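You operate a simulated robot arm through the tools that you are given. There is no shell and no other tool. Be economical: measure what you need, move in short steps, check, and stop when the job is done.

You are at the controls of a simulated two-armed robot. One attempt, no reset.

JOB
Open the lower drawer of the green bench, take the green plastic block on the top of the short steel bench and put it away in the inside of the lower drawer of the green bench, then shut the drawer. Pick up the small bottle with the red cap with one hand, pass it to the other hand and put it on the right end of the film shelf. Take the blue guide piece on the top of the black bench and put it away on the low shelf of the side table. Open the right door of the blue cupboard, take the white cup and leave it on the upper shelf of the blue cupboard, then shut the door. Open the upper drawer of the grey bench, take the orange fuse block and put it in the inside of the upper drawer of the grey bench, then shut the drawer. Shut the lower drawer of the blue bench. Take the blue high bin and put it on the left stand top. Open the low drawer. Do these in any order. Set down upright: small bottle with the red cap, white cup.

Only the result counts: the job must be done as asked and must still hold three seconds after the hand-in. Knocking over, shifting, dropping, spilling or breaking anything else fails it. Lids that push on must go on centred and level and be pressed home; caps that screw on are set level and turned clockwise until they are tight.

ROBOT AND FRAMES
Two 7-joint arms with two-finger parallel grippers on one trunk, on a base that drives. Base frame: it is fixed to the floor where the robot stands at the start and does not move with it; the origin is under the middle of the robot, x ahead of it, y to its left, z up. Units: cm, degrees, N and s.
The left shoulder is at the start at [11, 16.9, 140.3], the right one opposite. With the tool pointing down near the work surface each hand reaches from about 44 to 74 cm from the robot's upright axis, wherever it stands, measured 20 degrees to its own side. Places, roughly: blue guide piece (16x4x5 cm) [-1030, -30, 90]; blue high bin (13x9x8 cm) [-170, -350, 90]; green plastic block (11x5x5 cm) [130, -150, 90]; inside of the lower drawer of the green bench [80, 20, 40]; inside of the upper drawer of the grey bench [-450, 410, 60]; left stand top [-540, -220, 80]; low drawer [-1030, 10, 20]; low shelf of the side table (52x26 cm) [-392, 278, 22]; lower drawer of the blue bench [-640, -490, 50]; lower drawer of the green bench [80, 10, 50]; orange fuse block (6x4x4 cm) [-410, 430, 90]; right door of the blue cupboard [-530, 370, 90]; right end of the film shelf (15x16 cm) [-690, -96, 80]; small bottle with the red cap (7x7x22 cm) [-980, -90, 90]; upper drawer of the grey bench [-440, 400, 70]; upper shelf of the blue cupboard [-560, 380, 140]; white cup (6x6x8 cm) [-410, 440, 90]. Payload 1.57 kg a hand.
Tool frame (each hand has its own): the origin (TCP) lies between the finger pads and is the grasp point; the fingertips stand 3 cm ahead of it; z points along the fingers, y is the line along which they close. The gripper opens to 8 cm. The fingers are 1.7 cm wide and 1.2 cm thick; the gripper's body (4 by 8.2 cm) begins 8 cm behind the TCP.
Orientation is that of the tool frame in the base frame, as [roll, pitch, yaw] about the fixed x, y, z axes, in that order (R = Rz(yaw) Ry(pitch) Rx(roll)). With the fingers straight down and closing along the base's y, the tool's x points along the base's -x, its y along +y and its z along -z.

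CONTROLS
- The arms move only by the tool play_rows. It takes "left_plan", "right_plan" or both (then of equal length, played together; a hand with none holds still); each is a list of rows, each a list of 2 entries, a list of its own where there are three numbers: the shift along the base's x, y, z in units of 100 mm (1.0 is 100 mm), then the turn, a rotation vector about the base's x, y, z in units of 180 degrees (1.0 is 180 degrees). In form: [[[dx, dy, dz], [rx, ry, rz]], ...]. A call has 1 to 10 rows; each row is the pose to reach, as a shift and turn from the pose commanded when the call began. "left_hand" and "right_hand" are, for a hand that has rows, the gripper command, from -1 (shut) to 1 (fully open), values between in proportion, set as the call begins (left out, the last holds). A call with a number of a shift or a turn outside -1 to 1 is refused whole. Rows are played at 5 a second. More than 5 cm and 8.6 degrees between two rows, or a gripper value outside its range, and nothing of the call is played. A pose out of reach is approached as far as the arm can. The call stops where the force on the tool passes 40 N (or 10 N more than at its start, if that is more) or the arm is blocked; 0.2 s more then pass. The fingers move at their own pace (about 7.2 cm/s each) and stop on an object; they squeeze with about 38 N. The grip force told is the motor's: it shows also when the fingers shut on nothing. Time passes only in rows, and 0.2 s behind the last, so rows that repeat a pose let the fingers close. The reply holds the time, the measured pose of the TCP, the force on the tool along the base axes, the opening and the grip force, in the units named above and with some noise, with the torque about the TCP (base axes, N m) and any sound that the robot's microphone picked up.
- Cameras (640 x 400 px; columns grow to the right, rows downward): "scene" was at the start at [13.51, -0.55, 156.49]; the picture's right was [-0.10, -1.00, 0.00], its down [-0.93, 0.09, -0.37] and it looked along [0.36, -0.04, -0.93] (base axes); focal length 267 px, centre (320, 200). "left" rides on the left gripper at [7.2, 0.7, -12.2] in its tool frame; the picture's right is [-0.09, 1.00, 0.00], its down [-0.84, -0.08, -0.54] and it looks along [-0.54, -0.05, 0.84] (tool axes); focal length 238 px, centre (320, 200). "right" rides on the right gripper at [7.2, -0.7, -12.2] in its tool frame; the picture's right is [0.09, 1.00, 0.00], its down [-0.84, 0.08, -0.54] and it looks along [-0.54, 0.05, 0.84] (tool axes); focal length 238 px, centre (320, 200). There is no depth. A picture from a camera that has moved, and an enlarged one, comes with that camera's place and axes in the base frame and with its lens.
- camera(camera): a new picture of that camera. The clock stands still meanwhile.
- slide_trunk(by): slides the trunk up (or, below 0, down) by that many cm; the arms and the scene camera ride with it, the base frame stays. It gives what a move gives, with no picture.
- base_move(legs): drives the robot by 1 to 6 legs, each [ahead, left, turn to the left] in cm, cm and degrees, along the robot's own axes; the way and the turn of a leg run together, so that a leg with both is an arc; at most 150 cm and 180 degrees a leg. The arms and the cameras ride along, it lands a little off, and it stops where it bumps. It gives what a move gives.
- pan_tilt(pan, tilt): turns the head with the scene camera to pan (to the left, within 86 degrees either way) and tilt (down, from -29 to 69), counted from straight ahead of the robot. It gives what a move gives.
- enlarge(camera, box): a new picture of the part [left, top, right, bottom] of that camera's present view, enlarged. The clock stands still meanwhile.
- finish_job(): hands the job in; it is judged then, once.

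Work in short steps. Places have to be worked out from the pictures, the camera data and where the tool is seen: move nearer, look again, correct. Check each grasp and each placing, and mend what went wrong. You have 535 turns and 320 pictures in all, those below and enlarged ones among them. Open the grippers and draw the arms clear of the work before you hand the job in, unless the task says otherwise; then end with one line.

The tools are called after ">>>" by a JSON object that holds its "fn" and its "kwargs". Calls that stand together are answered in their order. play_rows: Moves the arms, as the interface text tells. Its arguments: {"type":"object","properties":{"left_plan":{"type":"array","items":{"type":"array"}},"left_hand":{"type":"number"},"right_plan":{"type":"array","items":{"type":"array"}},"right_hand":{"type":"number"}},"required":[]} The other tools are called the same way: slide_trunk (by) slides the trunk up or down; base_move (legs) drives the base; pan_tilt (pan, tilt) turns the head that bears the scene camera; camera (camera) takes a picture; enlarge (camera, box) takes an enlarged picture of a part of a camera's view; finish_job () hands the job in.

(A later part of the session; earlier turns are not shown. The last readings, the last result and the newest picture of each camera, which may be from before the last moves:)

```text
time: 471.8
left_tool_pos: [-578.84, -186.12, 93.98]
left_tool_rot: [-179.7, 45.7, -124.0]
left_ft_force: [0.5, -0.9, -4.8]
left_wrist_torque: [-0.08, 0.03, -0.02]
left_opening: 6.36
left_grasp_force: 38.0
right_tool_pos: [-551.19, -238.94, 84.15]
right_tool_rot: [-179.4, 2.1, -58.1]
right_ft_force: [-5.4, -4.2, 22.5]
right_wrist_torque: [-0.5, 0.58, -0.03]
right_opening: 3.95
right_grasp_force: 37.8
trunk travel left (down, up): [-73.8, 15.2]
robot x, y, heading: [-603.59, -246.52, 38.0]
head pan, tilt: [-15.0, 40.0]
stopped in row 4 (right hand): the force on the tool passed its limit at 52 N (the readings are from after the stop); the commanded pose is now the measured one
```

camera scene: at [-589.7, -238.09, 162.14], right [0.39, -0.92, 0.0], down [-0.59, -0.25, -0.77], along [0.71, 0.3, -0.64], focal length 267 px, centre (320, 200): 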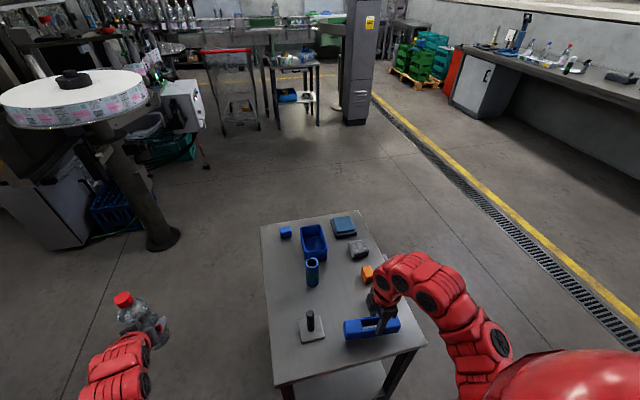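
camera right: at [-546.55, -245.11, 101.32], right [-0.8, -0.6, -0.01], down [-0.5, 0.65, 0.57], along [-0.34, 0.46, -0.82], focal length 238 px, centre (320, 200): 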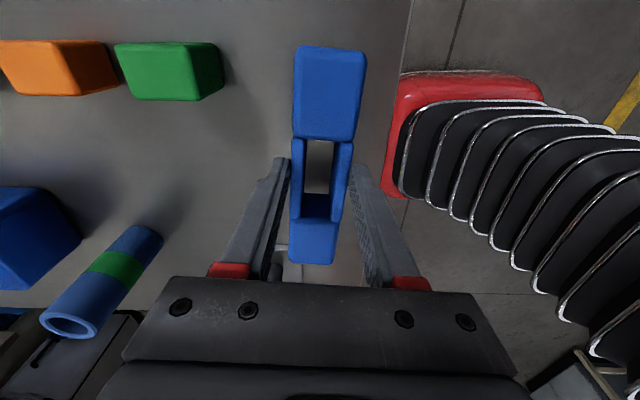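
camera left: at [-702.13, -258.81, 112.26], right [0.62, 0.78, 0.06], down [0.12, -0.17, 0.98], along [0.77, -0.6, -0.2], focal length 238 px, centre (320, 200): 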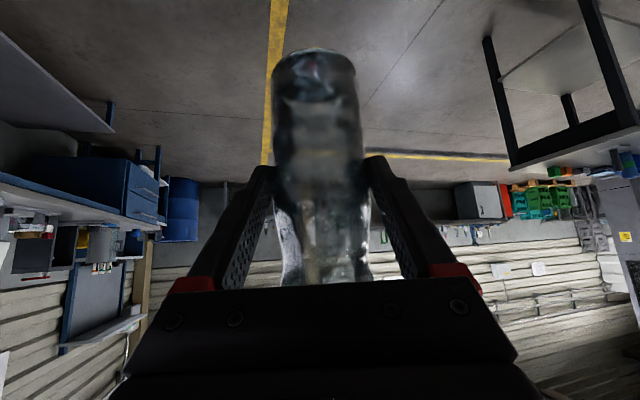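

Contact. I release and lift straight up, then check.

>>> {"fn": "play_rows", "kwargs": {"right_plan": [[[0, 0, 0.03], [0, 0, 0]], [[0, 0, 0.03], [0, 0, 0]], [[0, 0, 0.03], [0, 0, 0]], [[0, 0, 0.03], [0, 0, 0]], [[0, 0, 0.03], [0, 0, 0]], [[0, 0, 0.4], [0, 0, 0]], [[0, 0, 0.8], [0, 0, 0]]], "right_hand": 1}}

>>> {"fn": "slide_trunk", "kwargs": {"by": 15}}

>>> {"fn": "camera", "kwargs": {"camera": "right"}}

```text
time: 473.4
left_tool_pos: [-578.66, -186.07, 93.92]
left_tool_rot: [-179.7, 45.6, -124.2]
left_ft_force: [-0.3, 0.5, -6.1]
left_wrist_torque: [-0.09, 0.09, 0.01]
left_opening: 6.35
left_grasp_force: 38.2
right_tool_pos: [-551.05, -238.77, 92.08]
right_tool_rot: [-179.5, 2.1, -58.1]
right_ft_force: [-1.2, -0.1, 0.2]
right_wrist_torque: [0.0, 0.0, 0.03]
right_opening: 7.97
right_grasp_force: 0.1
trunk travel left (down, up): [-73.8, 15.2]
robot x, y, heading: [-603.79, -246.72, 37.8]
head pan, tilt: [-15.0, 40.0]
```

```text
time: 475.1
left_tool_pos: [-578.56, -186.02, 109.01]
left_tool_rot: [-179.7, 45.6, -124.2]
left_ft_force: [-1.2, -0.2, -5.3]
left_wrist_torque: [-0.07, 0.08, 0.0]
left_opening: 6.34
left_grasp_force: 37.9
right_tool_pos: [-550.92, -238.83, 107.14]
right_tool_rot: [-179.5, 2.1, -58.1]
right_ft_force: [0.7, 0.0, 0.5]
right_wrist_torque: [0.0, 0.01, 0.08]
right_opening: 8.01
right_grasp_force: 0.1
trunk travel left (down, up): [-88.8, 0.2]
robot x, y, heading: [-603.85, -246.18, 37.8]
head pan, tilt: [-15.0, 40.0]
```

```text
170 pictures are left
camera right: at [-546.43, -244.96, 118.97], right [-0.8, -0.6, -0.01], down [-0.5, 0.65, 0.57], along [-0.34, 0.46, -0.82], focal length 238 px, centre (320, 200)
```

right: 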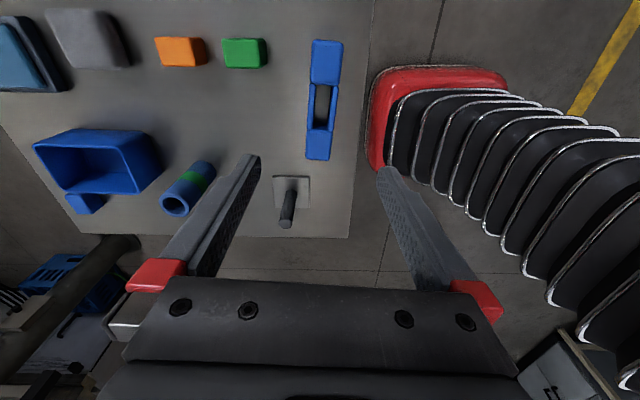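

The guide is parked neatly beside the other items. I back off 45 cm and prepare the hand-over: the left hand with the bottle moves toward the middle and turns, the right hand rises and moves above it.

>>> {"fn": "base_move", "kwargs": {"legs": [[-50, 0, 0]]}}

>>> {"fn": "play_rows", "kwargs": {"left_plan": [[[0.1, -0.12, 0], [0, 0, -0.044]], [[0.19, -0.24, 0], [0, 0, -0.088]], [[0.28, -0.37, 0], [0, 0, -0.132]], [[0.38, -0.49, 0], [0, 0, -0.176]], [[0.48, -0.61, 0], [0, 0, -0.22]], [[0.57, -0.73, 0], [0, 0, -0.26]]], "right_plan": [[[0, 0, 0.16], [0, 0, 0]], [[0, 0, 0.32], [0, 0, 0]], [[0, 0, 0.48], [0, 0, 0]], [[0, 0, 0.64], [0, 0, 0]], [[0, 0, 0.8], [0, 0, 0]], [[0, 0, 0.96], [0, 0, 0]]]}}

>>> {"fn": "play_rows", "kwargs": {"left_plan": [[[0.19, -0.24, 0], [0, 0, 0]], [[0.38, -0.49, 0], [0, 0, 0]], [[0.57, -0.73, 0], [0, 0, 0]]], "right_plan": [[[-0.14, 0.31, 0.3], [0, 0, 0]], [[-0.28, 0.62, 0.6], [0, 0, 0]], [[-0.41, 0.94, 0.9], [0, 0, 0]]]}}

>>> {"fn": "pan_tilt", "kwargs": {"pan": 0, "tilt": 40}}

>>> {"fn": "camera", "kwargs": {"camera": "scene"}}

```text
time: 478.1
left_tool_pos: [-618.35, -216.93, 108.88]
left_tool_rot: [-179.9, 45.6, -124.1]
left_ft_force: [0.7, -0.2, -4.1]
left_wrist_torque: [-0.09, 0.04, 0.02]
left_opening: 6.35
left_grasp_force: 38.0
right_tool_pos: [-590.74, -269.69, 106.95]
right_tool_rot: [-179.6, 2.1, -58.1]
right_ft_force: [-0.4, 0.2, 0.7]
right_wrist_torque: [0.01, 0.0, 0.01]
right_opening: 7.98
right_grasp_force: 0.0
trunk travel left (down, up): [-88.8, 0.2]
robot x, y, heading: [-643.91, -277.03, 37.8]
head pan, tilt: [-15.0, 40.0]
```

```text
time: 479.5
left_tool_pos: [-612.68, -224.17, 108.85]
left_tool_rot: [-179.8, 45.6, -171.1]
left_ft_force: [0.3, 0.1, -5.8]
left_wrist_torque: [-0.04, 0.08, 0.01]
left_opening: 6.36
left_grasp_force: 37.9
right_tool_pos: [-591.69, -269.82, 109.57]
right_tool_rot: [-178.9, 2.4, -58.2]
right_ft_force: [0.0, -0.7, 0.5]
right_wrist_torque: [0.02, 0.02, 0.01]
right_opening: 8.0
right_grasp_force: 0.1
right hand out of reach, approached as far as the arm can: row 2, 3, 4, 5, 6
trunk travel left (down, up): [-88.8, 0.2]
robot x, y, heading: [-643.73, -277.14, 37.4]
head pan, tilt: [-15.0, 40.0]
```

```text
time: 480.3
left_tool_pos: [-606.88, -231.57, 109.03]
left_tool_rot: [-179.9, 45.5, -170.8]
left_ft_force: [-0.3, 0.4, -5.1]
left_wrist_torque: [-0.03, 0.11, 0.02]
left_opening: 6.35
left_grasp_force: 38.1
right_tool_pos: [-599.88, -263.14, 114.38]
right_tool_rot: [-177.7, 3.8, -58.2]
right_ft_force: [0.4, 0.5, 0.8]
right_wrist_torque: [0.03, 0.02, -0.03]
right_opening: 7.99
right_grasp_force: 0.1
right hand out of reach, approached as far as the arm can: row 1, 2, 3
trunk travel left (down, up): [-88.8, 0.2]
robot x, y, heading: [-643.75, -277.06, 37.7]
head pan, tilt: [-15.0, 40.0]
```

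```text
time: 481.1
left_tool_pos: [-606.88, -231.43, 109.1]
left_tool_rot: [-179.9, 45.6, -171.0]
left_ft_force: [0.0, -0.5, -4.6]
left_wrist_torque: [-0.04, 0.11, 0.01]
left_opening: 6.33
left_grasp_force: 37.8
right_tool_pos: [-599.72, -263.11, 114.34]
right_tool_rot: [-177.8, 3.8, -58.3]
right_ft_force: [-0.3, -0.6, -0.6]
right_wrist_torque: [-0.01, 0.0, 0.02]
right_opening: 7.99
right_grasp_force: 0.0
trunk travel left (down, up): [-88.8, 0.2]
robot x, y, heading: [-643.68, -277.53, 37.5]
head pan, tilt: [0.0, 40.0]
```

```text
169 pictures are left
camera scene: at [-630.67, -267.04, 177.13], right [0.61, -0.79, 0.0], down [-0.51, -0.39, -0.77], along [0.61, 0.47, -0.64], focal length 267 px, centre (320, 200)
```

scene: 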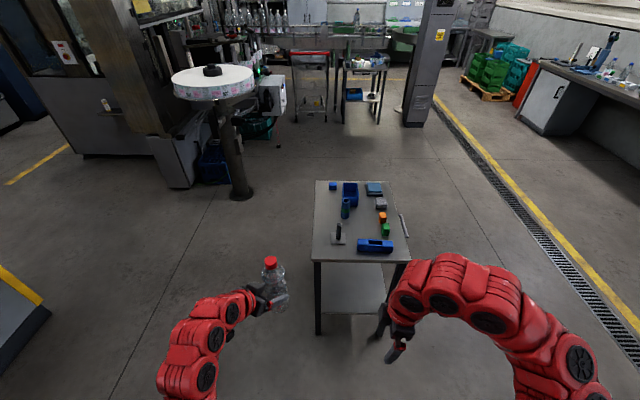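

The right hand can't rise higher so close in, so I lower the bottle instead (left −14 cm, and toward the middle) while the right hand extends forward.

>>> {"fn": "play_rows", "kwargs": {"left_plan": [[[0.12, -0.16, -0.25], [0, 0, 0]], [[0.24, -0.32, -0.5], [0, 0, 0]], [[0.37, -0.48, -0.75], [0, 0, 0]], [[0.49, -0.63, -1], [0, 0, 0]]], "right_plan": [[[0.16, 0.12, 0.05], [0, 0, 0]], [[0.32, 0.24, 0.1], [0, 0, 0]], [[0.48, 0.37, 0.15], [0, 0, 0]], [[0.63, 0.49, 0.2], [0, 0, 0]]]}}

>>> {"fn": "play_rows", "kwargs": {"left_plan": [[[0, 0, -0.2], [0, 0, 0]], [[0, 0, -0.4], [0, 0, 0]], [[0, 0, -0.4], [0, 0, 0]]], "right_plan": [[[-0.08, 0.32, 0], [0, 0, 0]], [[-0.16, 0.64, 0], [0, 0, 0]], [[-0.23, 0.95, 0], [0, 0, 0]]]}}

>>> {"fn": "camera", "kwargs": {"camera": "right"}}

>>> {"fn": "camera", "kwargs": {"camera": "scene"}}

```text
time: 482.1
left_tool_pos: [-601.96, -237.89, 98.86]
left_tool_rot: [-179.8, 45.6, -170.9]
left_ft_force: [0.2, 0.5, -5.4]
left_wrist_torque: [-0.03, 0.11, -0.02]
left_opening: 6.34
left_grasp_force: 38.2
right_tool_pos: [-599.78, -263.2, 114.4]
right_tool_rot: [-177.9, 3.8, -58.2]
right_ft_force: [-0.9, 0.1, 0.0]
right_wrist_torque: [0.02, 0.01, -0.03]
right_opening: 7.98
right_grasp_force: 0.0
right hand out of reach, approached as far as the arm can: row 1, 2, 3, 4
trunk travel left (down, up): [-88.8, 0.2]
robot x, y, heading: [-643.5, -277.32, 37.5]
head pan, tilt: [0.0, 40.0]
```

```text
time: 482.9
left_tool_pos: [-602.16, -237.46, 94.9]
left_tool_rot: [-179.6, 45.7, -170.9]
left_ft_force: [-0.4, 0.4, -6.0]
left_wrist_torque: [-0.05, 0.08, -0.03]
left_opening: 6.33
left_grasp_force: 38.4
right_tool_pos: [-606.12, -256.47, 112.67]
right_tool_rot: [-178.9, 3.2, -58.3]
right_ft_force: [-0.4, 0.8, 0.5]
right_wrist_torque: [-0.06, 0.01, -0.01]
right_opening: 7.97
right_grasp_force: 0.1
right hand out of reach, approached as far as the arm can: row 1, 2, 3
trunk travel left (down, up): [-88.8, 0.2]
robot x, y, heading: [-643.77, -277.12, 37.5]
head pan, tilt: [0.0, 40.0]
```

```text
168 pictures are left
camera right: at [-601.73, -262.81, 124.43], right [-0.8, -0.6, -0.03], down [-0.5, 0.64, 0.59], along [-0.34, 0.48, -0.81], focal length 238 px, centre (320, 200)
```

right: 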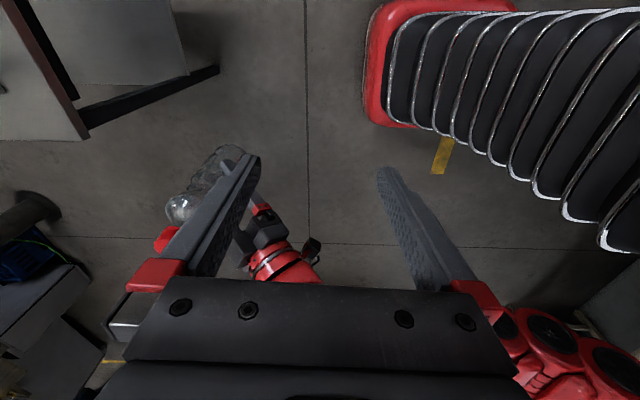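

```text
167 pictures are left
camera scene: at [-630.9, -266.52, 177.12], right [0.61, -0.79, 0.0], down [-0.51, -0.4, -0.77], along [0.61, 0.47, -0.64], focal length 267 px, centre (320, 200)
```

scene: 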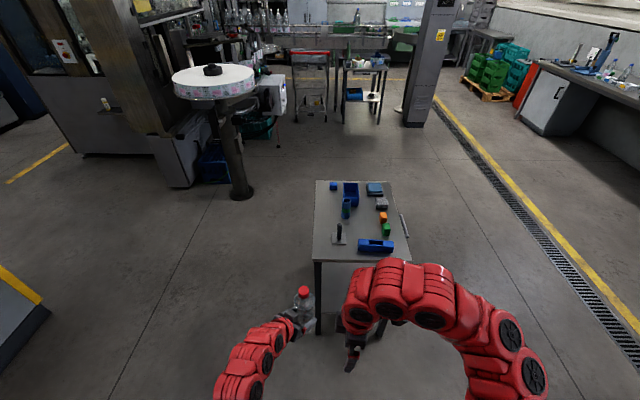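

The right wrist orientation limits the reach. I rotate the right tool to neutral (−84°) while moving forward.

>>> {"fn": "play_rows", "kwargs": {"right_plan": [[[0.06, 0.0, 0], [0, 0, -0.047]], [[0.12, 0.0, 0.0], [0, 0, -0.094]], [[0.18, 0.0, 0], [0, 0, -0.141]], [[0.24, 0, 0], [0, 0, -0.188]], [[0.3, 0, 0], [0, 0, -0.235]], [[0.36, 0.0, 0], [0, 0, -0.282]], [[0.42, 0, 0], [0, 0, -0.329]], [[0.48, 0, 0], [0, 0, -0.376]], [[0.54, 0, 0], [0, 0, -0.423]], [[0.6, 0, 0], [0, 0, -0.467]]]}}

>>> {"fn": "play_rows", "kwargs": {"right_plan": [[[0.16, 0.12, 0], [0, 0, 0]], [[0.32, 0.24, 0], [0, 0, 0]], [[0.48, 0.37, 0], [0, 0, 0]], [[0.63, 0.49, 0], [0, 0, 0]]]}}

>>> {"fn": "camera", "kwargs": {"camera": "right"}}

```text
time: 485.1
left_tool_pos: [-601.96, -237.66, 94.94]
left_tool_rot: [-179.7, 45.7, -171.0]
left_ft_force: [0.3, -0.3, -4.7]
left_wrist_torque: [0.01, 0.11, 0.0]
left_opening: 6.33
left_grasp_force: 37.9
right_tool_pos: [-605.64, -255.27, 111.01]
right_tool_rot: [178.5, 3.2, -142.5]
right_ft_force: [-0.4, 0.8, -1.2]
right_wrist_torque: [-0.02, 0.0, 0.02]
right_opening: 7.99
right_grasp_force: 0.1
right hand out of reach, approached as far as the arm can: row 1, 2, 3, 4, 5, 6, 7, 8, 9, 10
trunk travel left (down, up): [-88.8, 0.2]
robot x, y, heading: [-643.78, -277.49, 37.6]
head pan, tilt: [0.0, 40.0]
```

```text
time: 486.1
left_tool_pos: [-602.07, -237.86, 95.02]
left_tool_rot: [-179.7, 45.6, -171.0]
left_ft_force: [0.5, -0.6, -4.9]
left_wrist_torque: [-0.04, 0.09, 0.0]
left_opening: 6.32
left_grasp_force: 38.0
right_tool_pos: [-605.7, -255.37, 110.95]
right_tool_rot: [178.6, 3.0, -142.3]
right_ft_force: [-0.5, -0.7, 0.3]
right_wrist_torque: [0.03, 0.0, 0.03]
right_opening: 8.01
right_grasp_force: 0.0
right hand out of reach, approached as far as the arm can: row 1, 2, 3, 4
trunk travel left (down, up): [-88.8, 0.2]
robot x, y, heading: [-643.98, -277.07, 37.4]
head pan, tilt: [0.0, 40.0]
```

```text
166 pictures are left
camera right: at [-611.36, -260.82, 122.59], right [-0.68, 0.73, 0.02], down [0.6, 0.54, 0.59], along [0.42, 0.41, -0.81], focal length 238 px, centre (320, 200)
```

right: 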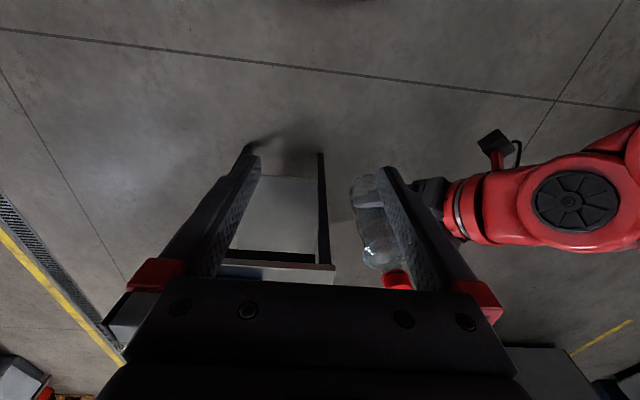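

I test moving the right hand forward and down a little, to leave that joint limit.

>>> {"fn": "play_rows", "kwargs": {"right_plan": [[[0.12, 0.04, -0.2], [0, 0, 0]], [[0.24, 0.08, -0.4], [0, 0, 0]], [[0.36, 0.12, -0.6], [0, 0, 0]], [[0.48, 0.16, -0.8], [0, 0, 0]]]}}

>>> {"fn": "play_rows", "kwargs": {"right_plan": [[[0.16, 0.12, 0.1], [0, 0, 0]], [[0.32, 0.24, 0.2], [0, 0, 0]], [[0.48, 0.37, 0.3], [0, 0, 0]], [[0.63, 0.49, 0.4], [0, 0, 0]]]}}

>>> {"fn": "camera", "kwargs": {"camera": "scene"}}

```text
time: 487.1
left_tool_pos: [-601.97, -237.72, 94.95]
left_tool_rot: [-179.8, 45.6, -171.0]
left_ft_force: [0.3, -0.3, -5.2]
left_wrist_torque: [-0.05, 0.1, -0.01]
left_opening: 6.33
left_grasp_force: 38.2
right_tool_pos: [-601.06, -254.0, 102.84]
right_tool_rot: [-179.5, 2.1, -142.3]
right_ft_force: [-0.3, -0.8, 0.6]
right_wrist_torque: [-0.02, -0.03, 0.01]
right_opening: 8.0
right_grasp_force: 0.1
trunk travel left (down, up): [-88.8, 0.2]
robot x, y, heading: [-643.91, -276.76, 37.6]
head pan, tilt: [0.0, 40.0]
```

```text
time: 488.1
left_tool_pos: [-602.06, -237.67, 94.99]
left_tool_rot: [-179.6, 45.6, -171.0]
left_ft_force: [-0.7, 0.2, -5.3]
left_wrist_torque: [0.0, 0.1, 0.02]
left_opening: 6.36
left_grasp_force: 38.4
right_tool_pos: [-594.64, -249.24, 106.91]
right_tool_rot: [-179.4, 2.0, -142.2]
right_ft_force: [0.0, 0.0, -0.7]
right_wrist_torque: [-0.04, 0.01, -0.02]
right_opening: 8.02
right_grasp_force: 0.1
trunk travel left (down, up): [-88.8, 0.2]
robot x, y, heading: [-643.45, -277.3, 37.5]
head pan, tilt: [0.0, 40.0]
```

```text
165 pictures are left
camera scene: at [-630.65, -266.95, 177.13], right [0.61, -0.79, 0.0], down [-0.51, -0.39, -0.77], along [0.61, 0.47, -0.64], focal length 267 px, centre (320, 200)
```

scene: 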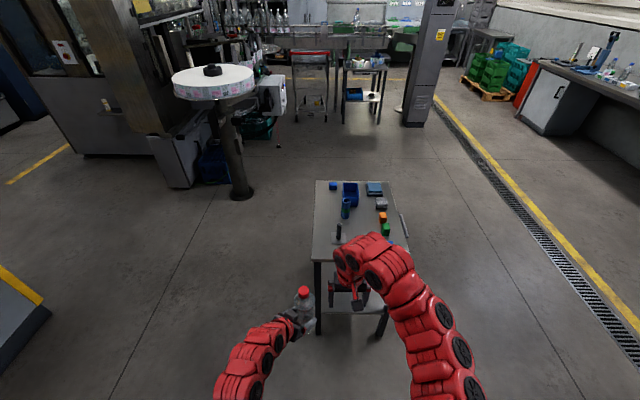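

Now it moves freely. I raise it 9 cm, then shift over the bottle.

>>> {"fn": "play_rows", "kwargs": {"right_plan": [[[0, 0, 0.25], [0, 0, 0]], [[0.02, 0.02, 0.5], [0, 0, 0]], [[0.05, 0.04, 0.75], [0, 0, 0]], [[0.08, 0.06, 0.95], [0, 0, 0]]]}}

>>> {"fn": "play_rows", "kwargs": {"right_plan": [[[-0.2, 0.26, 0], [0, 0, 0]], [[-0.4, 0.53, 0], [0, 0, 0]], [[-0.6, 0.79, 0], [0, 0, 0]]]}}

>>> {"fn": "camera", "kwargs": {"camera": "right"}}

```text
time: 489.1
left_tool_pos: [-602.08, -237.76, 94.94]
left_tool_rot: [-179.8, 45.6, -171.0]
left_ft_force: [-0.7, -0.6, -4.7]
left_wrist_torque: [-0.04, 0.11, 0.01]
left_opening: 6.32
left_grasp_force: 37.4
right_tool_pos: [-594.6, -249.07, 108.64]
right_tool_rot: [-179.7, 2.2, -142.4]
right_ft_force: [-0.5, -0.3, 0.1]
right_wrist_torque: [0.02, 0.01, 0.0]
right_opening: 8.0
right_grasp_force: 0.0
right hand out of reach, approached as far as the arm can: row 1, 2, 3, 4
trunk travel left (down, up): [-88.8, 0.2]
robot x, y, heading: [-643.59, -277.21, 37.5]
head pan, tilt: [0.0, 40.0]
```

```text
time: 489.9
left_tool_pos: [-602.1, -237.8, 94.84]
left_tool_rot: [-179.8, 45.6, -171.0]
left_ft_force: [-0.2, 0.3, -5.3]
left_wrist_torque: [-0.01, 0.09, 0.0]
left_opening: 6.35
left_grasp_force: 38.6
right_tool_pos: [-600.69, -241.4, 108.45]
right_tool_rot: [-179.4, 2.2, -142.3]
right_ft_force: [-0.3, 0.2, -0.7]
right_wrist_torque: [-0.03, 0.01, 0.0]
right_opening: 7.98
right_grasp_force: 0.2
trunk travel left (down, up): [-88.8, 0.2]
robot x, y, heading: [-643.56, -277.17, 37.6]
head pan, tilt: [0.0, 40.0]
```

```text
164 pictures are left
camera right: at [-606.41, -246.47, 120.34], right [-0.68, 0.73, -0.01], down [0.6, 0.57, 0.57], along [0.43, 0.38, -0.82], focal length 238 px, centre (320, 200)
```

right: 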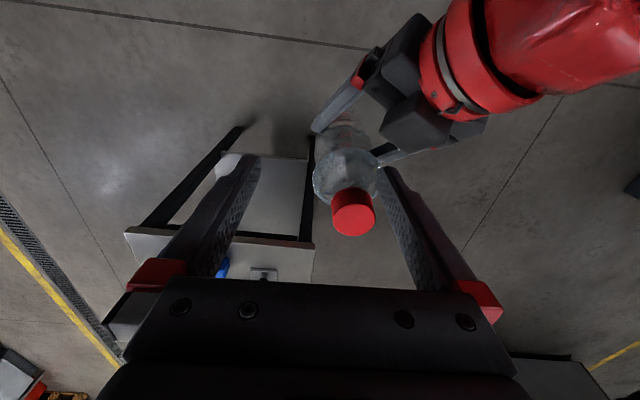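

The cap is already between the right fingers (2 cm forward of their line). I centre on it and lower 3.5 cm.

>>> {"fn": "play_rows", "kwargs": {"right_plan": [[[0.0, 0.18, 0], [0, 0, 0]], [[0.01, 0.35, 0], [0, 0, 0]], [[0.01, 0.35, -0.18], [0, 0, 0]], [[0.01, 0.35, -0.35], [0, 0, 0]]]}}

>>> {"fn": "camera", "kwargs": {"camera": "right"}}

```text
time: 490.9
left_tool_pos: [-601.99, -237.64, 94.97]
left_tool_rot: [-179.7, 45.6, -171.0]
left_ft_force: [-0.8, 0.5, -5.2]
left_wrist_torque: [-0.01, 0.08, -0.03]
left_opening: 6.33
left_grasp_force: 38.6
right_tool_pos: [-600.73, -238.04, 104.94]
right_tool_rot: [-179.5, 2.1, -142.2]
right_ft_force: [0.1, -0.4, -0.1]
right_wrist_torque: [-0.01, 0.0, 0.01]
right_opening: 8.0
right_grasp_force: 0.0
trunk travel left (down, up): [-88.8, 0.2]
robot x, y, heading: [-643.57, -277.08, 37.5]
head pan, tilt: [0.0, 40.0]
```

```text
163 pictures are left
camera right: at [-606.33, -243.07, 116.73], right [-0.68, 0.73, -0.01], down [0.6, 0.57, 0.57], along [0.42, 0.38, -0.82], focal length 238 px, centre (320, 200)
```

right: 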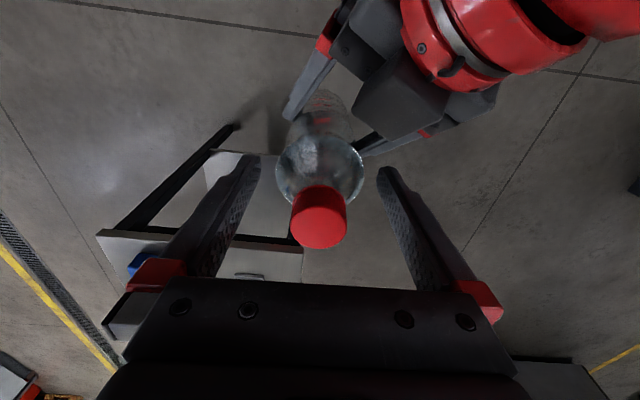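

The cap is centred laterally; I move 1 cm forward, 0.7 down and close the right hand on cap and neck.

>>> {"fn": "play_rows", "kwargs": {"right_plan": [[[0.08, 0.06, -0.03], [0, 0, 0]], [[0.08, 0.06, -0.07], [0, 0, 0]]]}}

>>> {"fn": "play_rows", "kwargs": {"right_plan": [[[0, 0, 0], [0, 0, 0]], [[0, 0, 0], [0, 0, 0]], [[0, 0, 0], [0, 0, 0]], [[0, 0, 0], [0, 0, 0]], [[0, 0, 0], [0, 0, 0]]], "right_hand": -1}}

>>> {"fn": "camera", "kwargs": {"camera": "right"}}

```text
time: 491.5
left_tool_pos: [-601.98, -237.7, 94.98]
left_tool_rot: [-179.7, 45.6, -171.0]
left_ft_force: [-1.2, -0.4, -5.1]
left_wrist_torque: [-0.02, 0.11, 0.03]
left_opening: 6.32
left_grasp_force: 38.0
right_tool_pos: [-599.89, -237.4, 104.04]
right_tool_rot: [-179.4, 2.1, -142.3]
right_ft_force: [0.2, 0.7, 0.4]
right_wrist_torque: [0.03, -0.01, 0.01]
right_opening: 8.0
right_grasp_force: 0.0
trunk travel left (down, up): [-88.8, 0.2]
robot x, y, heading: [-643.44, -276.99, 37.6]
head pan, tilt: [0.0, 40.0]
```

```text
time: 492.7
left_tool_pos: [-602.03, -237.73, 95.01]
left_tool_rot: [-179.8, 45.7, -171.0]
left_ft_force: [-0.4, -4.8, -1.2]
left_wrist_torque: [-0.02, -0.04, 0.08]
left_opening: 6.35
left_grasp_force: 38.1
right_tool_pos: [-599.84, -237.38, 104.03]
right_tool_rot: [-179.5, 2.1, -142.4]
right_ft_force: [0.2, 4.4, 0.6]
right_wrist_torque: [0.38, 0.08, -0.17]
right_opening: 6.38
right_grasp_force: 38.2
trunk travel left (down, up): [-88.8, 0.2]
robot x, y, heading: [-643.63, -277.64, 37.4]
head pan, tilt: [0.0, 40.0]
```

```text
162 pictures are left
camera right: at [-605.54, -242.45, 115.97], right [-0.68, 0.73, -0.01], down [0.6, 0.56, 0.57], along [0.42, 0.38, -0.82], focal length 238 px, centre (320, 200)
```

right: 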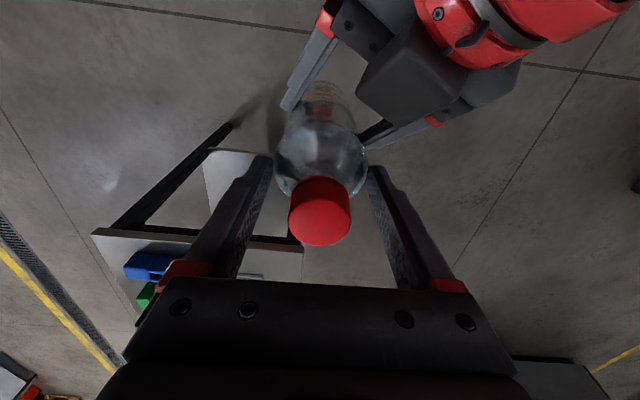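

The tips closed on the wide shoulder (6.4 cm). A grip on the neck/cap is safer, so I reopen, rise 2.3 cm and close again.

>>> {"fn": "play_rows", "kwargs": {"right_plan": [[[0, 0, 0], [0, 0, 0]], [[0, 0, 0], [0, 0, 0]], [[0, 0, 0.12], [0, 0, 0]], [[0, 0, 0.24], [0, 0, 0]]], "right_hand": 1}}

>>> {"fn": "play_rows", "kwargs": {"right_plan": [[[0, 0, 0], [0, 0, 0]], [[0, 0, 0], [0, 0, 0]], [[0, 0, 0], [0, 0, 0]], [[0, 0, 0], [0, 0, 0]], [[0, 0, 0], [0, 0, 0]]], "right_hand": -1}}

>>> {"fn": "camera", "kwargs": {"camera": "right"}}

```text
time: 493.7
left_tool_pos: [-602.09, -237.91, 94.98]
left_tool_rot: [-179.7, 45.6, -170.9]
left_ft_force: [0.2, 0.3, -5.8]
left_wrist_torque: [-0.04, 0.11, -0.03]
left_opening: 6.34
left_grasp_force: 38.0
right_tool_pos: [-599.96, -237.31, 106.52]
right_tool_rot: [-179.5, 2.1, -142.4]
right_ft_force: [0.3, 0.3, 0.4]
right_wrist_torque: [-0.03, 0.0, -0.01]
right_opening: 8.01
right_grasp_force: 0.1
trunk travel left (down, up): [-88.8, 0.2]
robot x, y, heading: [-643.72, -277.29, 37.3]
head pan, tilt: [0.0, 40.0]
```

```text
time: 494.9
left_tool_pos: [-602.06, -237.85, 94.99]
left_tool_rot: [-179.7, 45.7, -171.0]
left_ft_force: [-2.0, 2.3, -5.4]
left_wrist_torque: [-0.59, -0.55, 0.24]
left_opening: 6.31
left_grasp_force: 37.6
right_tool_pos: [-599.94, -237.31, 106.45]
right_tool_rot: [-179.5, 2.1, -142.2]
right_ft_force: [1.0, -1.4, 0.6]
right_wrist_torque: [0.37, 0.51, -0.2]
right_opening: 3.06
right_grasp_force: 37.8
trunk travel left (down, up): [-88.8, 0.2]
robot x, y, heading: [-643.85, -277.34, 37.5]
head pan, tilt: [0.0, 40.0]
```

```text
161 pictures are left
camera right: at [-605.57, -242.42, 118.37], right [-0.68, 0.73, -0.01], down [0.6, 0.56, 0.57], along [0.43, 0.38, -0.82], focal length 238 px, centre (320, 200)
```

right: 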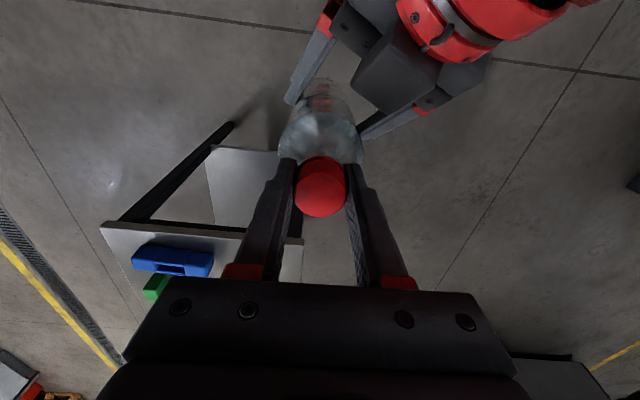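

The right hand now grips cap and neck (3.06 cm). I open the left hand and withdraw it backwards.

>>> {"fn": "play_rows", "kwargs": {"left_plan": [[[0, 0, 0], [0, 0, 0]], [[0, 0, 0], [0, 0, 0]], [[0, 0, 0], [0, 0, 0]], [[-0.25, -0.04, 0], [0, 0, 0]], [[-0.5, -0.08, 0], [0, 0, 0]], [[-0.75, -0.12, 0], [0, 0, 0]], [[-0.98, -0.15, 0], [0, 0, 0]]], "left_hand": 1}}

>>> {"fn": "camera", "kwargs": {"camera": "scene"}}

>>> {"fn": "camera", "kwargs": {"camera": "right"}}

```text
time: 496.5
left_tool_pos: [-611.88, -239.38, 94.95]
left_tool_rot: [-179.7, 45.6, -171.0]
left_ft_force: [0.4, 0.5, 0.5]
left_wrist_torque: [0.01, 0.03, -0.01]
left_opening: 8.02
left_grasp_force: 0.0
right_tool_pos: [-599.96, -237.44, 106.55]
right_tool_rot: [-179.5, 2.0, -142.3]
right_ft_force: [-0.1, -0.2, -0.8]
right_wrist_torque: [0.07, 0.05, 0.02]
right_opening: 3.05
right_grasp_force: 38.7
trunk travel left (down, up): [-88.8, 0.2]
robot x, y, heading: [-643.64, -277.05, 37.6]
head pan, tilt: [0.0, 40.0]
```

```text
160 pictures are left
camera scene: at [-630.79, -267.09, 177.15], right [0.61, -0.79, 0.0], down [-0.51, -0.39, -0.77], along [0.61, 0.47, -0.64], focal length 267 px, centre (320, 200)
```

scene: 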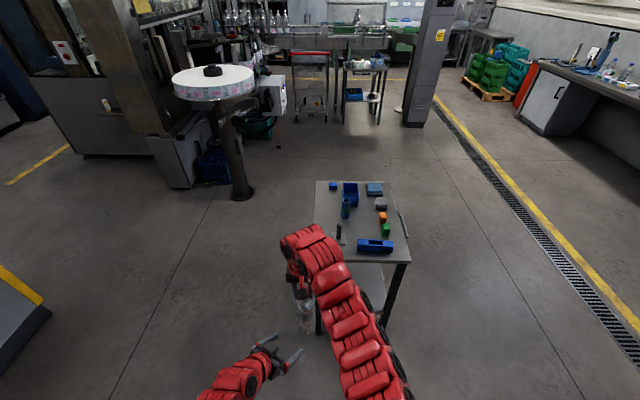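

```text
159 pictures are left
camera right: at [-605.65, -242.45, 118.4], right [-0.68, 0.73, -0.01], down [0.6, 0.56, 0.57], along [0.43, 0.38, -0.82], focal length 238 px, centre (320, 200)
```

right: 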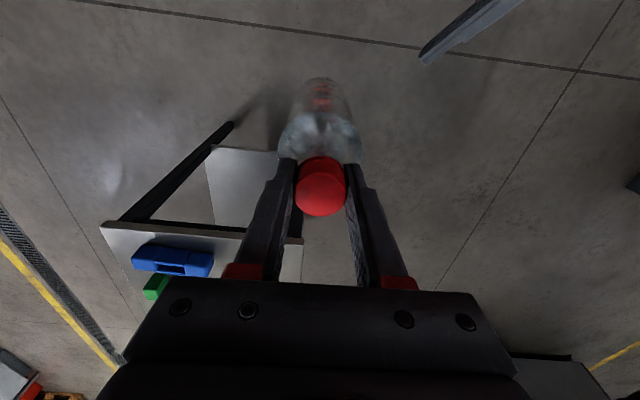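

The bottle hangs in the right hand. I check it holds after a moment.

>>> {"fn": "play_rows", "kwargs": {"right_plan": [[[0, 0, 0], [0, 0, 0]], [[0, 0, 0.1], [0, 0, 0]], [[0, 0, 0.1], [0, 0, 0]], [[0, 0, 0.1], [0, 0, 0]]]}}

>>> {"fn": "camera", "kwargs": {"camera": "right"}}

```text
time: 497.5
left_tool_pos: [-611.77, -239.35, 94.94]
left_tool_rot: [-179.8, 45.5, -171.1]
left_ft_force: [-0.4, -0.3, -0.1]
left_wrist_torque: [0.0, 0.02, -0.01]
left_opening: 8.0
left_grasp_force: 0.1
right_tool_pos: [-599.82, -237.32, 107.35]
right_tool_rot: [-179.5, 2.2, -142.2]
right_ft_force: [-0.5, 0.3, -4.9]
right_wrist_torque: [0.09, 0.06, 0.03]
right_opening: 3.05
right_grasp_force: 38.0
trunk travel left (down, up): [-88.8, 0.2]
robot x, y, heading: [-643.86, -277.39, 37.4]
head pan, tilt: [0.0, 40.0]
```

```text
158 pictures are left
camera right: at [-605.54, -242.36, 119.3], right [-0.68, 0.73, -0.01], down [0.6, 0.56, 0.57], along [0.42, 0.38, -0.82], focal length 238 px, centre (320, 200)
```

right: 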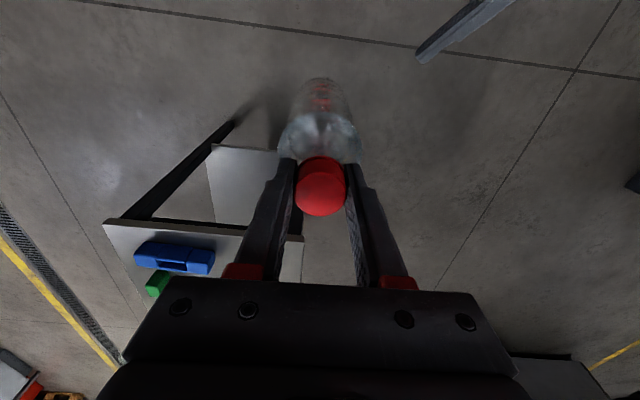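

The bottle is securely held (4.9 N). I turn to heading 127° and drive toward the film shelf, stopping short for a look.

>>> {"fn": "base_move", "kwargs": {"legs": [[0, 0, 89.5], [70, -66, 0]]}}

>>> {"fn": "camera", "kwargs": {"camera": "scene"}}

```text
time: 506.3
left_tool_pos: [-673.52, -150.09, 94.97]
left_tool_rot: [-179.8, 45.5, -80.6]
left_ft_force: [0.0, -0.1, 0.5]
left_wrist_torque: [-0.03, -0.02, -0.02]
left_opening: 7.98
left_grasp_force: 0.0
right_tool_pos: [-675.74, -138.16, 107.33]
right_tool_rot: [-179.5, 2.1, -51.7]
right_ft_force: [0.0, -1.2, -4.6]
right_wrist_torque: [-0.03, 0.0, -0.01]
right_opening: 3.07
right_grasp_force: 37.8
trunk travel left (down, up): [-88.8, 0.2]
robot x, y, heading: [-635.72, -181.4, 128.1]
head pan, tilt: [0.0, 40.0]
```

```text
157 pictures are left
camera scene: at [-645.83, -168.61, 177.14], right [0.79, 0.62, 0.0], down [0.4, -0.51, -0.77], along [-0.47, 0.6, -0.64], focal length 267 px, centre (320, 200)
```

scene: 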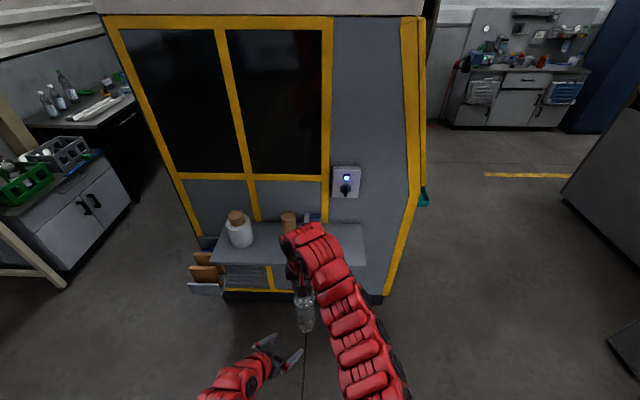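

I enlarge the shelf's right end.

>>> {"fn": "enlarge", "kwargs": {"camera": "scene", "box": [200, 190, 400, 315]}}

>>> {"fn": "camera", "kwargs": {"camera": "right"}}

```text
3.20 times, centred on (300, 252) of scene
camera zoom: at [-645.83, -168.61, 177.14], right [0.79, 0.62, 0.0], down [0.4, -0.51, -0.77], along [-0.47, 0.6, -0.64], focal length 854 px, centre (384, 32)
```

zoom: 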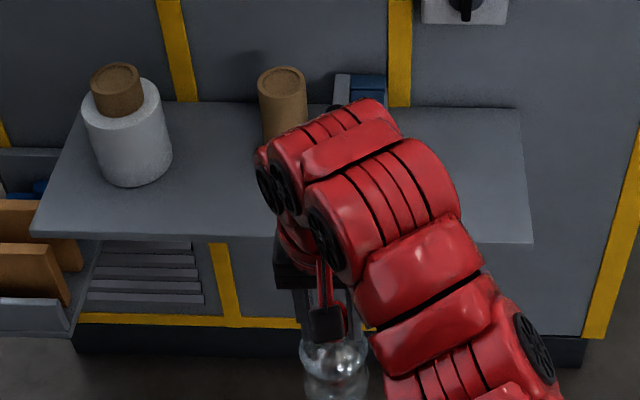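

```text
155 pictures are left
camera right: at [-670.62, -143.74, 119.31], right [-0.72, -0.69, -0.01], down [-0.57, 0.59, 0.57], along [-0.39, 0.42, -0.82], focal length 238 px, centre (320, 200)
```

right: 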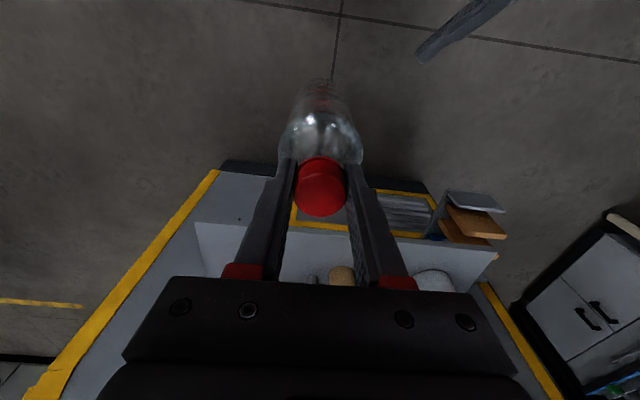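

Target on the shelf's right end is about (-688,-96). I drive 36 ahead and 16 right with the bottle base 7 cm above shelf level.

>>> {"fn": "base_move", "kwargs": {"legs": [[0, -16.4, 0], [36, 0, 0]]}}

>>> {"fn": "camera", "kwargs": {"camera": "right"}}

>>> {"fn": "camera", "kwargs": {"camera": "left"}}

```text
time: 509.7
left_tool_pos: [-683.45, -111.73, 94.85]
left_tool_rot: [-179.7, 45.8, -80.4]
left_ft_force: [0.0, 0.2, -1.0]
left_wrist_torque: [0.0, 0.01, 0.0]
left_opening: 7.99
left_grasp_force: 0.0
right_tool_pos: [-685.6, -99.69, 107.44]
right_tool_rot: [-179.5, 2.1, -51.7]
right_ft_force: [0.8, 0.3, -5.5]
right_wrist_torque: [0.01, -0.02, 0.01]
right_opening: 3.07
right_grasp_force: 38.0
trunk travel left (down, up): [-88.8, 0.2]
robot x, y, heading: [-645.28, -143.28, 128.2]
head pan, tilt: [0.0, 40.0]
```

```text
154 pictures are left
camera right: at [-680.45, -105.33, 119.33], right [-0.72, -0.69, -0.01], down [-0.57, 0.59, 0.57], along [-0.39, 0.42, -0.82], focal length 238 px, centre (320, 200)
```

right: 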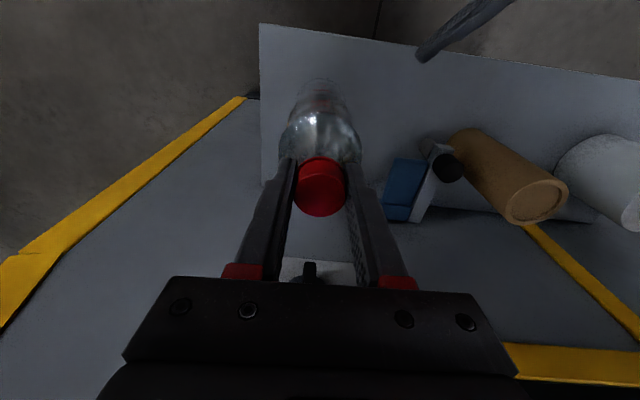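

```text
153 pictures are left
camera left: at [-681.92, -125.37, 98.23], right [-0.99, -0.1, 0.06], down [0.04, 0.21, 0.98], along [-0.11, 0.97, -0.2], focal length 238 px, centre (320, 200)
```

left: 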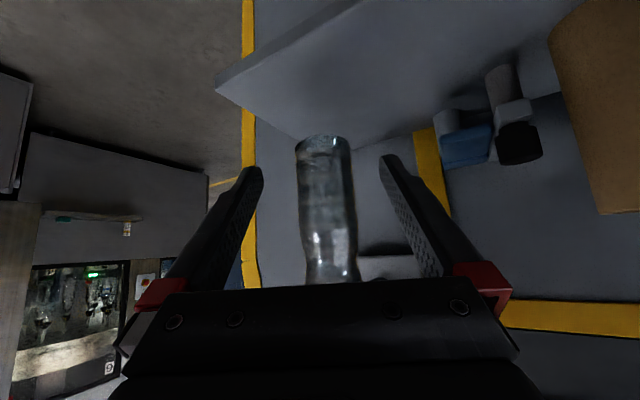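

The bottle is over the shelf's right end (edges confirmed at z≈80). I move it 5 cm deeper to the middle of that end and lower it with force guard.

>>> {"fn": "play_rows", "kwargs": {"right_plan": [[[-0.15, 0.22, 0], [0, 0, 0]], [[-0.3, 0.44, 0], [0, 0, 0]], [[-0.3, 0.44, -0.2], [0, 0, 0]], [[-0.3, 0.44, -0.4], [0, 0, 0]], [[-0.3, 0.44, -0.5], [0, 0, 0]], [[-0.3, 0.44, -0.57], [0, 0, 0]]]}}

>>> {"fn": "play_rows", "kwargs": {"right_plan": [[[0, 0, -0.04], [0, 0, 0]], [[0, 0, -0.08], [0, 0, 0]], [[0, 0, -0.12], [0, 0, 0]], [[0, 0, -0.16], [0, 0, 0]], [[0, 0, -0.2], [0, 0, 0]], [[0, 0, -0.24], [0, 0, 0]], [[0, 0, -0.28], [0, 0, 0]], [[0, 0, -0.32], [0, 0, 0]]]}}

>>> {"fn": "camera", "kwargs": {"camera": "left"}}

```text
time: 511.1
left_tool_pos: [-683.41, -111.59, 94.86]
left_tool_rot: [-179.8, 45.6, -80.5]
left_ft_force: [1.3, 0.1, -0.1]
left_wrist_torque: [-0.01, 0.0, 0.0]
left_opening: 7.99
left_grasp_force: 0.0
right_tool_pos: [-688.73, -95.4, 101.74]
right_tool_rot: [-179.5, 2.0, -51.8]
right_ft_force: [0.9, -0.1, -4.9]
right_wrist_torque: [-0.03, 0.02, 0.0]
right_opening: 3.03
right_grasp_force: 37.7
trunk travel left (down, up): [-88.8, 0.2]
robot x, y, heading: [-645.42, -143.24, 128.3]
head pan, tilt: [0.0, 40.0]
```

```text
time: 512.2
left_tool_pos: [-683.24, -111.83, 95.1]
left_tool_rot: [-179.9, 45.7, -80.6]
left_ft_force: [-0.1, -0.1, -0.1]
left_wrist_torque: [0.0, 0.0, 0.04]
left_opening: 8.01
left_grasp_force: 0.1
right_tool_pos: [-688.89, -95.05, 100.9]
right_tool_rot: [-179.7, 2.8, -51.8]
right_ft_force: [7.6, -4.9, 22.7]
right_wrist_torque: [-0.79, -0.6, 0.02]
right_opening: 3.05
right_grasp_force: 37.6
trunk travel left (down, up): [-88.8, 0.2]
robot x, y, heading: [-645.14, -142.91, 128.0]
head pan, tilt: [0.0, 40.0]
stopped in row 5 (right hand): the force on the tool passed its limit at 47 N (the readings are from after the stop); the commanded pose is now the measured one
```

```text
152 pictures are left
camera left: at [-681.79, -125.49, 98.3], right [-0.99, -0.1, 0.07], down [0.04, 0.21, 0.98], along [-0.11, 0.97, -0.2], focal length 238 px, centre (320, 200)
```

left: 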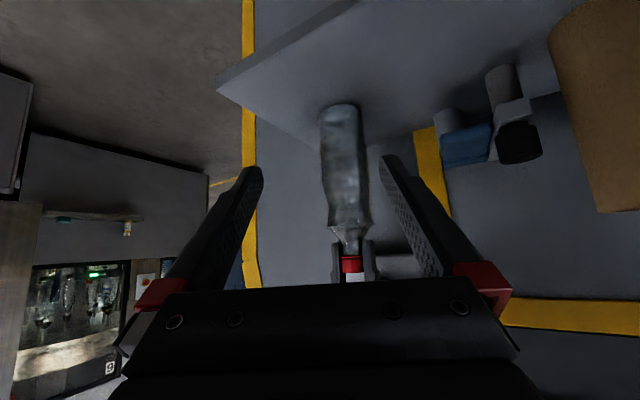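

Touchdown. I relieve the pressure slightly, open and lift straight up.

>>> {"fn": "play_rows", "kwargs": {"right_plan": [[[0, 0, 0.02], [0, 0, 0]], [[0, 0, 0.02], [0, 0, 0]], [[0, 0, 0.02], [0, 0, 0]]]}}

>>> {"fn": "play_rows", "kwargs": {"right_plan": [[[0, 0, 0], [0, 0, 0]], [[0, 0, 0], [0, 0, 0]], [[0, 0, 0], [0, 0, 0]], [[0, 0, 0], [0, 0, 0]], [[0, 0, 0.3], [0, 0, 0]], [[0, 0, 0.6], [0, 0, 0]], [[0, 0, 0.9], [0, 0, 0]]], "right_hand": 1}}

>>> {"fn": "camera", "kwargs": {"camera": "left"}}

>>> {"fn": "camera", "kwargs": {"camera": "right"}}

```text
time: 513.0
left_tool_pos: [-683.33, -111.83, 95.05]
left_tool_rot: [-179.9, 45.8, -80.5]
left_ft_force: [-0.3, 0.1, 0.0]
left_wrist_torque: [-0.01, -0.01, -0.01]
left_opening: 8.01
left_grasp_force: 0.2
right_tool_pos: [-688.92, -95.04, 100.66]
right_tool_rot: [-179.7, 2.6, -51.8]
right_ft_force: [2.5, 0.2, 14.5]
right_wrist_torque: [0.22, 0.25, -0.05]
right_opening: 3.06
right_grasp_force: 38.8
trunk travel left (down, up): [-88.8, 0.2]
robot x, y, heading: [-645.34, -143.23, 128.2]
head pan, tilt: [0.0, 40.0]
```

```text
time: 514.6
left_tool_pos: [-683.41, -111.61, 94.9]
left_tool_rot: [-179.8, 45.7, -80.4]
left_ft_force: [0.1, -0.3, -0.3]
left_wrist_torque: [-0.01, -0.01, 0.01]
left_opening: 8.0
left_grasp_force: 0.1
right_tool_pos: [-688.92, -94.84, 109.6]
right_tool_rot: [-179.7, 2.6, -51.8]
right_ft_force: [0.0, 0.0, -0.3]
right_wrist_torque: [0.01, 0.0, -0.01]
right_opening: 8.0
right_grasp_force: 0.1
trunk travel left (down, up): [-88.8, 0.2]
robot x, y, heading: [-645.47, -143.34, 128.2]
head pan, tilt: [0.0, 40.0]
```

```text
151 pictures are left
camera left: at [-681.92, -125.37, 98.22], right [-0.99, -0.1, 0.06], down [0.04, 0.21, 0.98], along [-0.11, 0.97, -0.2], focal length 238 px, centre (320, 200)
```

left: 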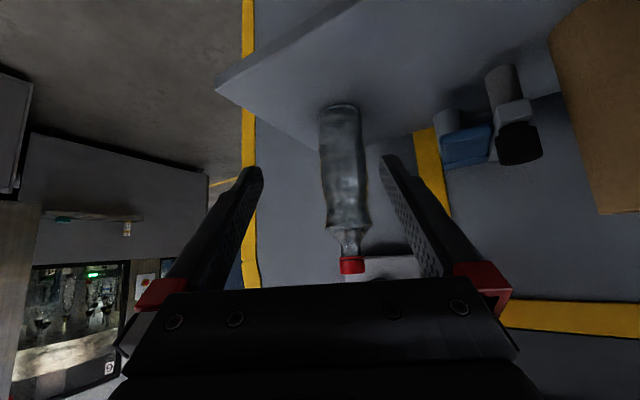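

```text
150 pictures are left
camera right: at [-683.76, -100.64, 121.45], right [-0.73, -0.69, -0.01], down [-0.57, 0.59, 0.58], along [-0.39, 0.43, -0.82], focal length 238 px, centre (320, 200)
```

right: 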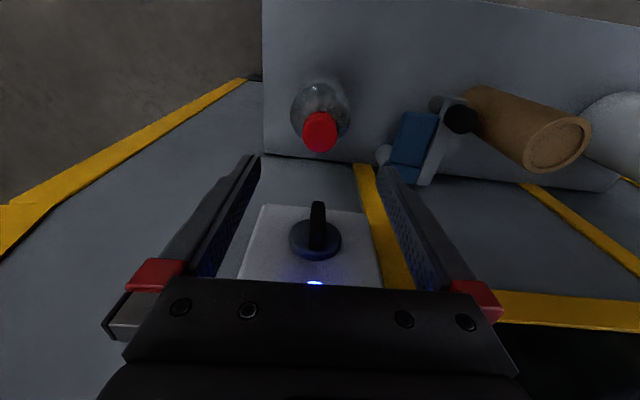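

The bottle stands upright on the right end of the film shelf. I back away and go round the stand to its south side to fetch the guide piece.

>>> {"fn": "base_move", "kwargs": {"legs": [[-40, 0, 0], [0, 55, 0], [-140, 0, 0], [-35, -74, 0]]}}

>>> {"fn": "camera", "kwargs": {"camera": "scene"}}

```text
time: 530.4
left_tool_pos: [-536.85, -270.86, 95.0]
left_tool_rot: [-179.8, 45.5, -79.9]
left_ft_force: [0.2, 0.3, 0.4]
left_wrist_torque: [-0.04, 0.0, -0.04]
left_opening: 8.02
left_grasp_force: 0.0
right_tool_pos: [-542.71, -254.17, 109.59]
right_tool_rot: [-179.7, 2.5, -51.2]
right_ft_force: [1.0, 0.1, 0.6]
right_wrist_torque: [-0.01, 0.01, 0.01]
right_opening: 7.99
right_grasp_force: 0.1
trunk travel left (down, up): [-88.8, 0.2]
robot x, y, heading: [-498.63, -301.68, 128.5]
head pan, tilt: [0.0, 40.0]
```

```text
149 pictures are left
camera scene: at [-508.92, -289.02, 177.14], right [0.78, 0.63, 0.0], down [0.4, -0.5, -0.77], along [-0.48, 0.6, -0.64], focal length 267 px, centre (320, 200)
```

scene: 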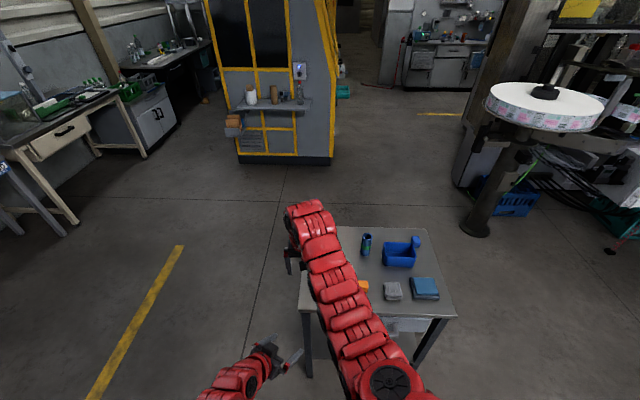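

I'm 17 cm short of the guide. I drive [17,-3.5] and check with the right camera.

>>> {"fn": "base_move", "kwargs": {"legs": [[15, -3.5, 0]]}}

>>> {"fn": "camera", "kwargs": {"camera": "right"}}

```text
time: 531.8
left_tool_pos: [-543.21, -257.08, 95.04]
left_tool_rot: [-179.8, 45.8, -80.1]
left_ft_force: [0.3, -0.4, -0.6]
left_wrist_torque: [0.01, -0.02, -0.01]
left_opening: 8.0
left_grasp_force: 0.0
right_tool_pos: [-549.0, -240.43, 109.76]
right_tool_rot: [-179.7, 2.7, -51.3]
right_ft_force: [-0.2, -0.4, 0.4]
right_wrist_torque: [0.0, 0.02, 0.01]
right_opening: 8.0
right_grasp_force: 0.0
trunk travel left (down, up): [-88.8, 0.2]
robot x, y, heading: [-504.95, -288.03, 128.3]
head pan, tilt: [0.0, 40.0]
```

```text
148 pictures are left
camera right: at [-543.67, -246.08, 121.53], right [-0.72, -0.69, -0.01], down [-0.57, 0.58, 0.58], along [-0.4, 0.42, -0.81], focal length 238 px, centre (320, 200)
```

right: 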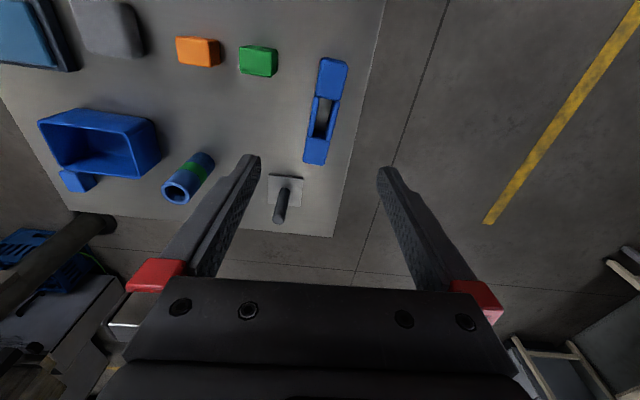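

The guide's centre is (-551,-239.2), long axis at az −55°. I move the left hand clear of the table edge, align the right hand and lower the trunk 20.

>>> {"fn": "play_rows", "kwargs": {"left_plan": [[[-0.15, -0.3, 0], [0, 0, 0]], [[-0.3, -0.6, 0], [0, 0, 0]], [[-0.5, -0.95, 0], [0, 0, 0]]], "right_plan": [[[-0.07, 0.04, 0], [0, 0, -0.007]], [[-0.14, 0.08, 0], [0, 0, -0.014]], [[-0.2, 0.12, 0], [0, 0, -0.02]]]}}

>>> {"fn": "slide_trunk", "kwargs": {"by": -17}}

>>> {"fn": "camera", "kwargs": {"camera": "right"}}

```text
time: 532.6
left_tool_pos: [-548.36, -266.45, 94.82]
left_tool_rot: [-179.9, 45.6, -80.1]
left_ft_force: [0.1, 0.2, 0.4]
left_wrist_torque: [0.02, 0.01, 0.0]
left_opening: 7.99
left_grasp_force: 0.1
right_tool_pos: [-551.11, -239.0, 109.56]
right_tool_rot: [-179.8, 2.5, -55.0]
right_ft_force: [0.5, -0.2, -0.6]
right_wrist_torque: [-0.04, 0.02, 0.01]
right_opening: 8.0
right_grasp_force: 0.0
trunk travel left (down, up): [-88.8, 0.2]
robot x, y, heading: [-505.02, -288.14, 128.7]
head pan, tilt: [0.0, 40.0]
```

```text
time: 534.5
left_tool_pos: [-548.19, -266.55, 78.04]
left_tool_rot: [-179.8, 45.6, -80.0]
left_ft_force: [-0.6, -0.4, 0.0]
left_wrist_torque: [-0.02, -0.01, 0.06]
left_opening: 8.0
left_grasp_force: 0.1
right_tool_pos: [-551.01, -239.18, 92.64]
right_tool_rot: [-179.7, 2.7, -54.9]
right_ft_force: [0.1, 0.2, 0.4]
right_wrist_torque: [0.01, 0.01, 0.04]
right_opening: 8.02
right_grasp_force: 0.1
trunk travel left (down, up): [-71.8, 17.2]
robot x, y, heading: [-505.08, -288.38, 128.6]
head pan, tilt: [0.0, 40.0]
```

```text
147 pictures are left
camera right: at [-546.15, -245.07, 104.42], right [-0.76, -0.65, -0.01], down [-0.53, 0.62, 0.58], along [-0.37, 0.45, -0.82], focal length 238 px, centre (320, 200)
```

right: 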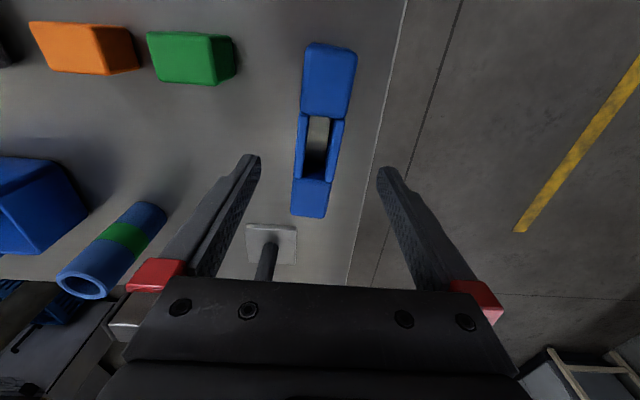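

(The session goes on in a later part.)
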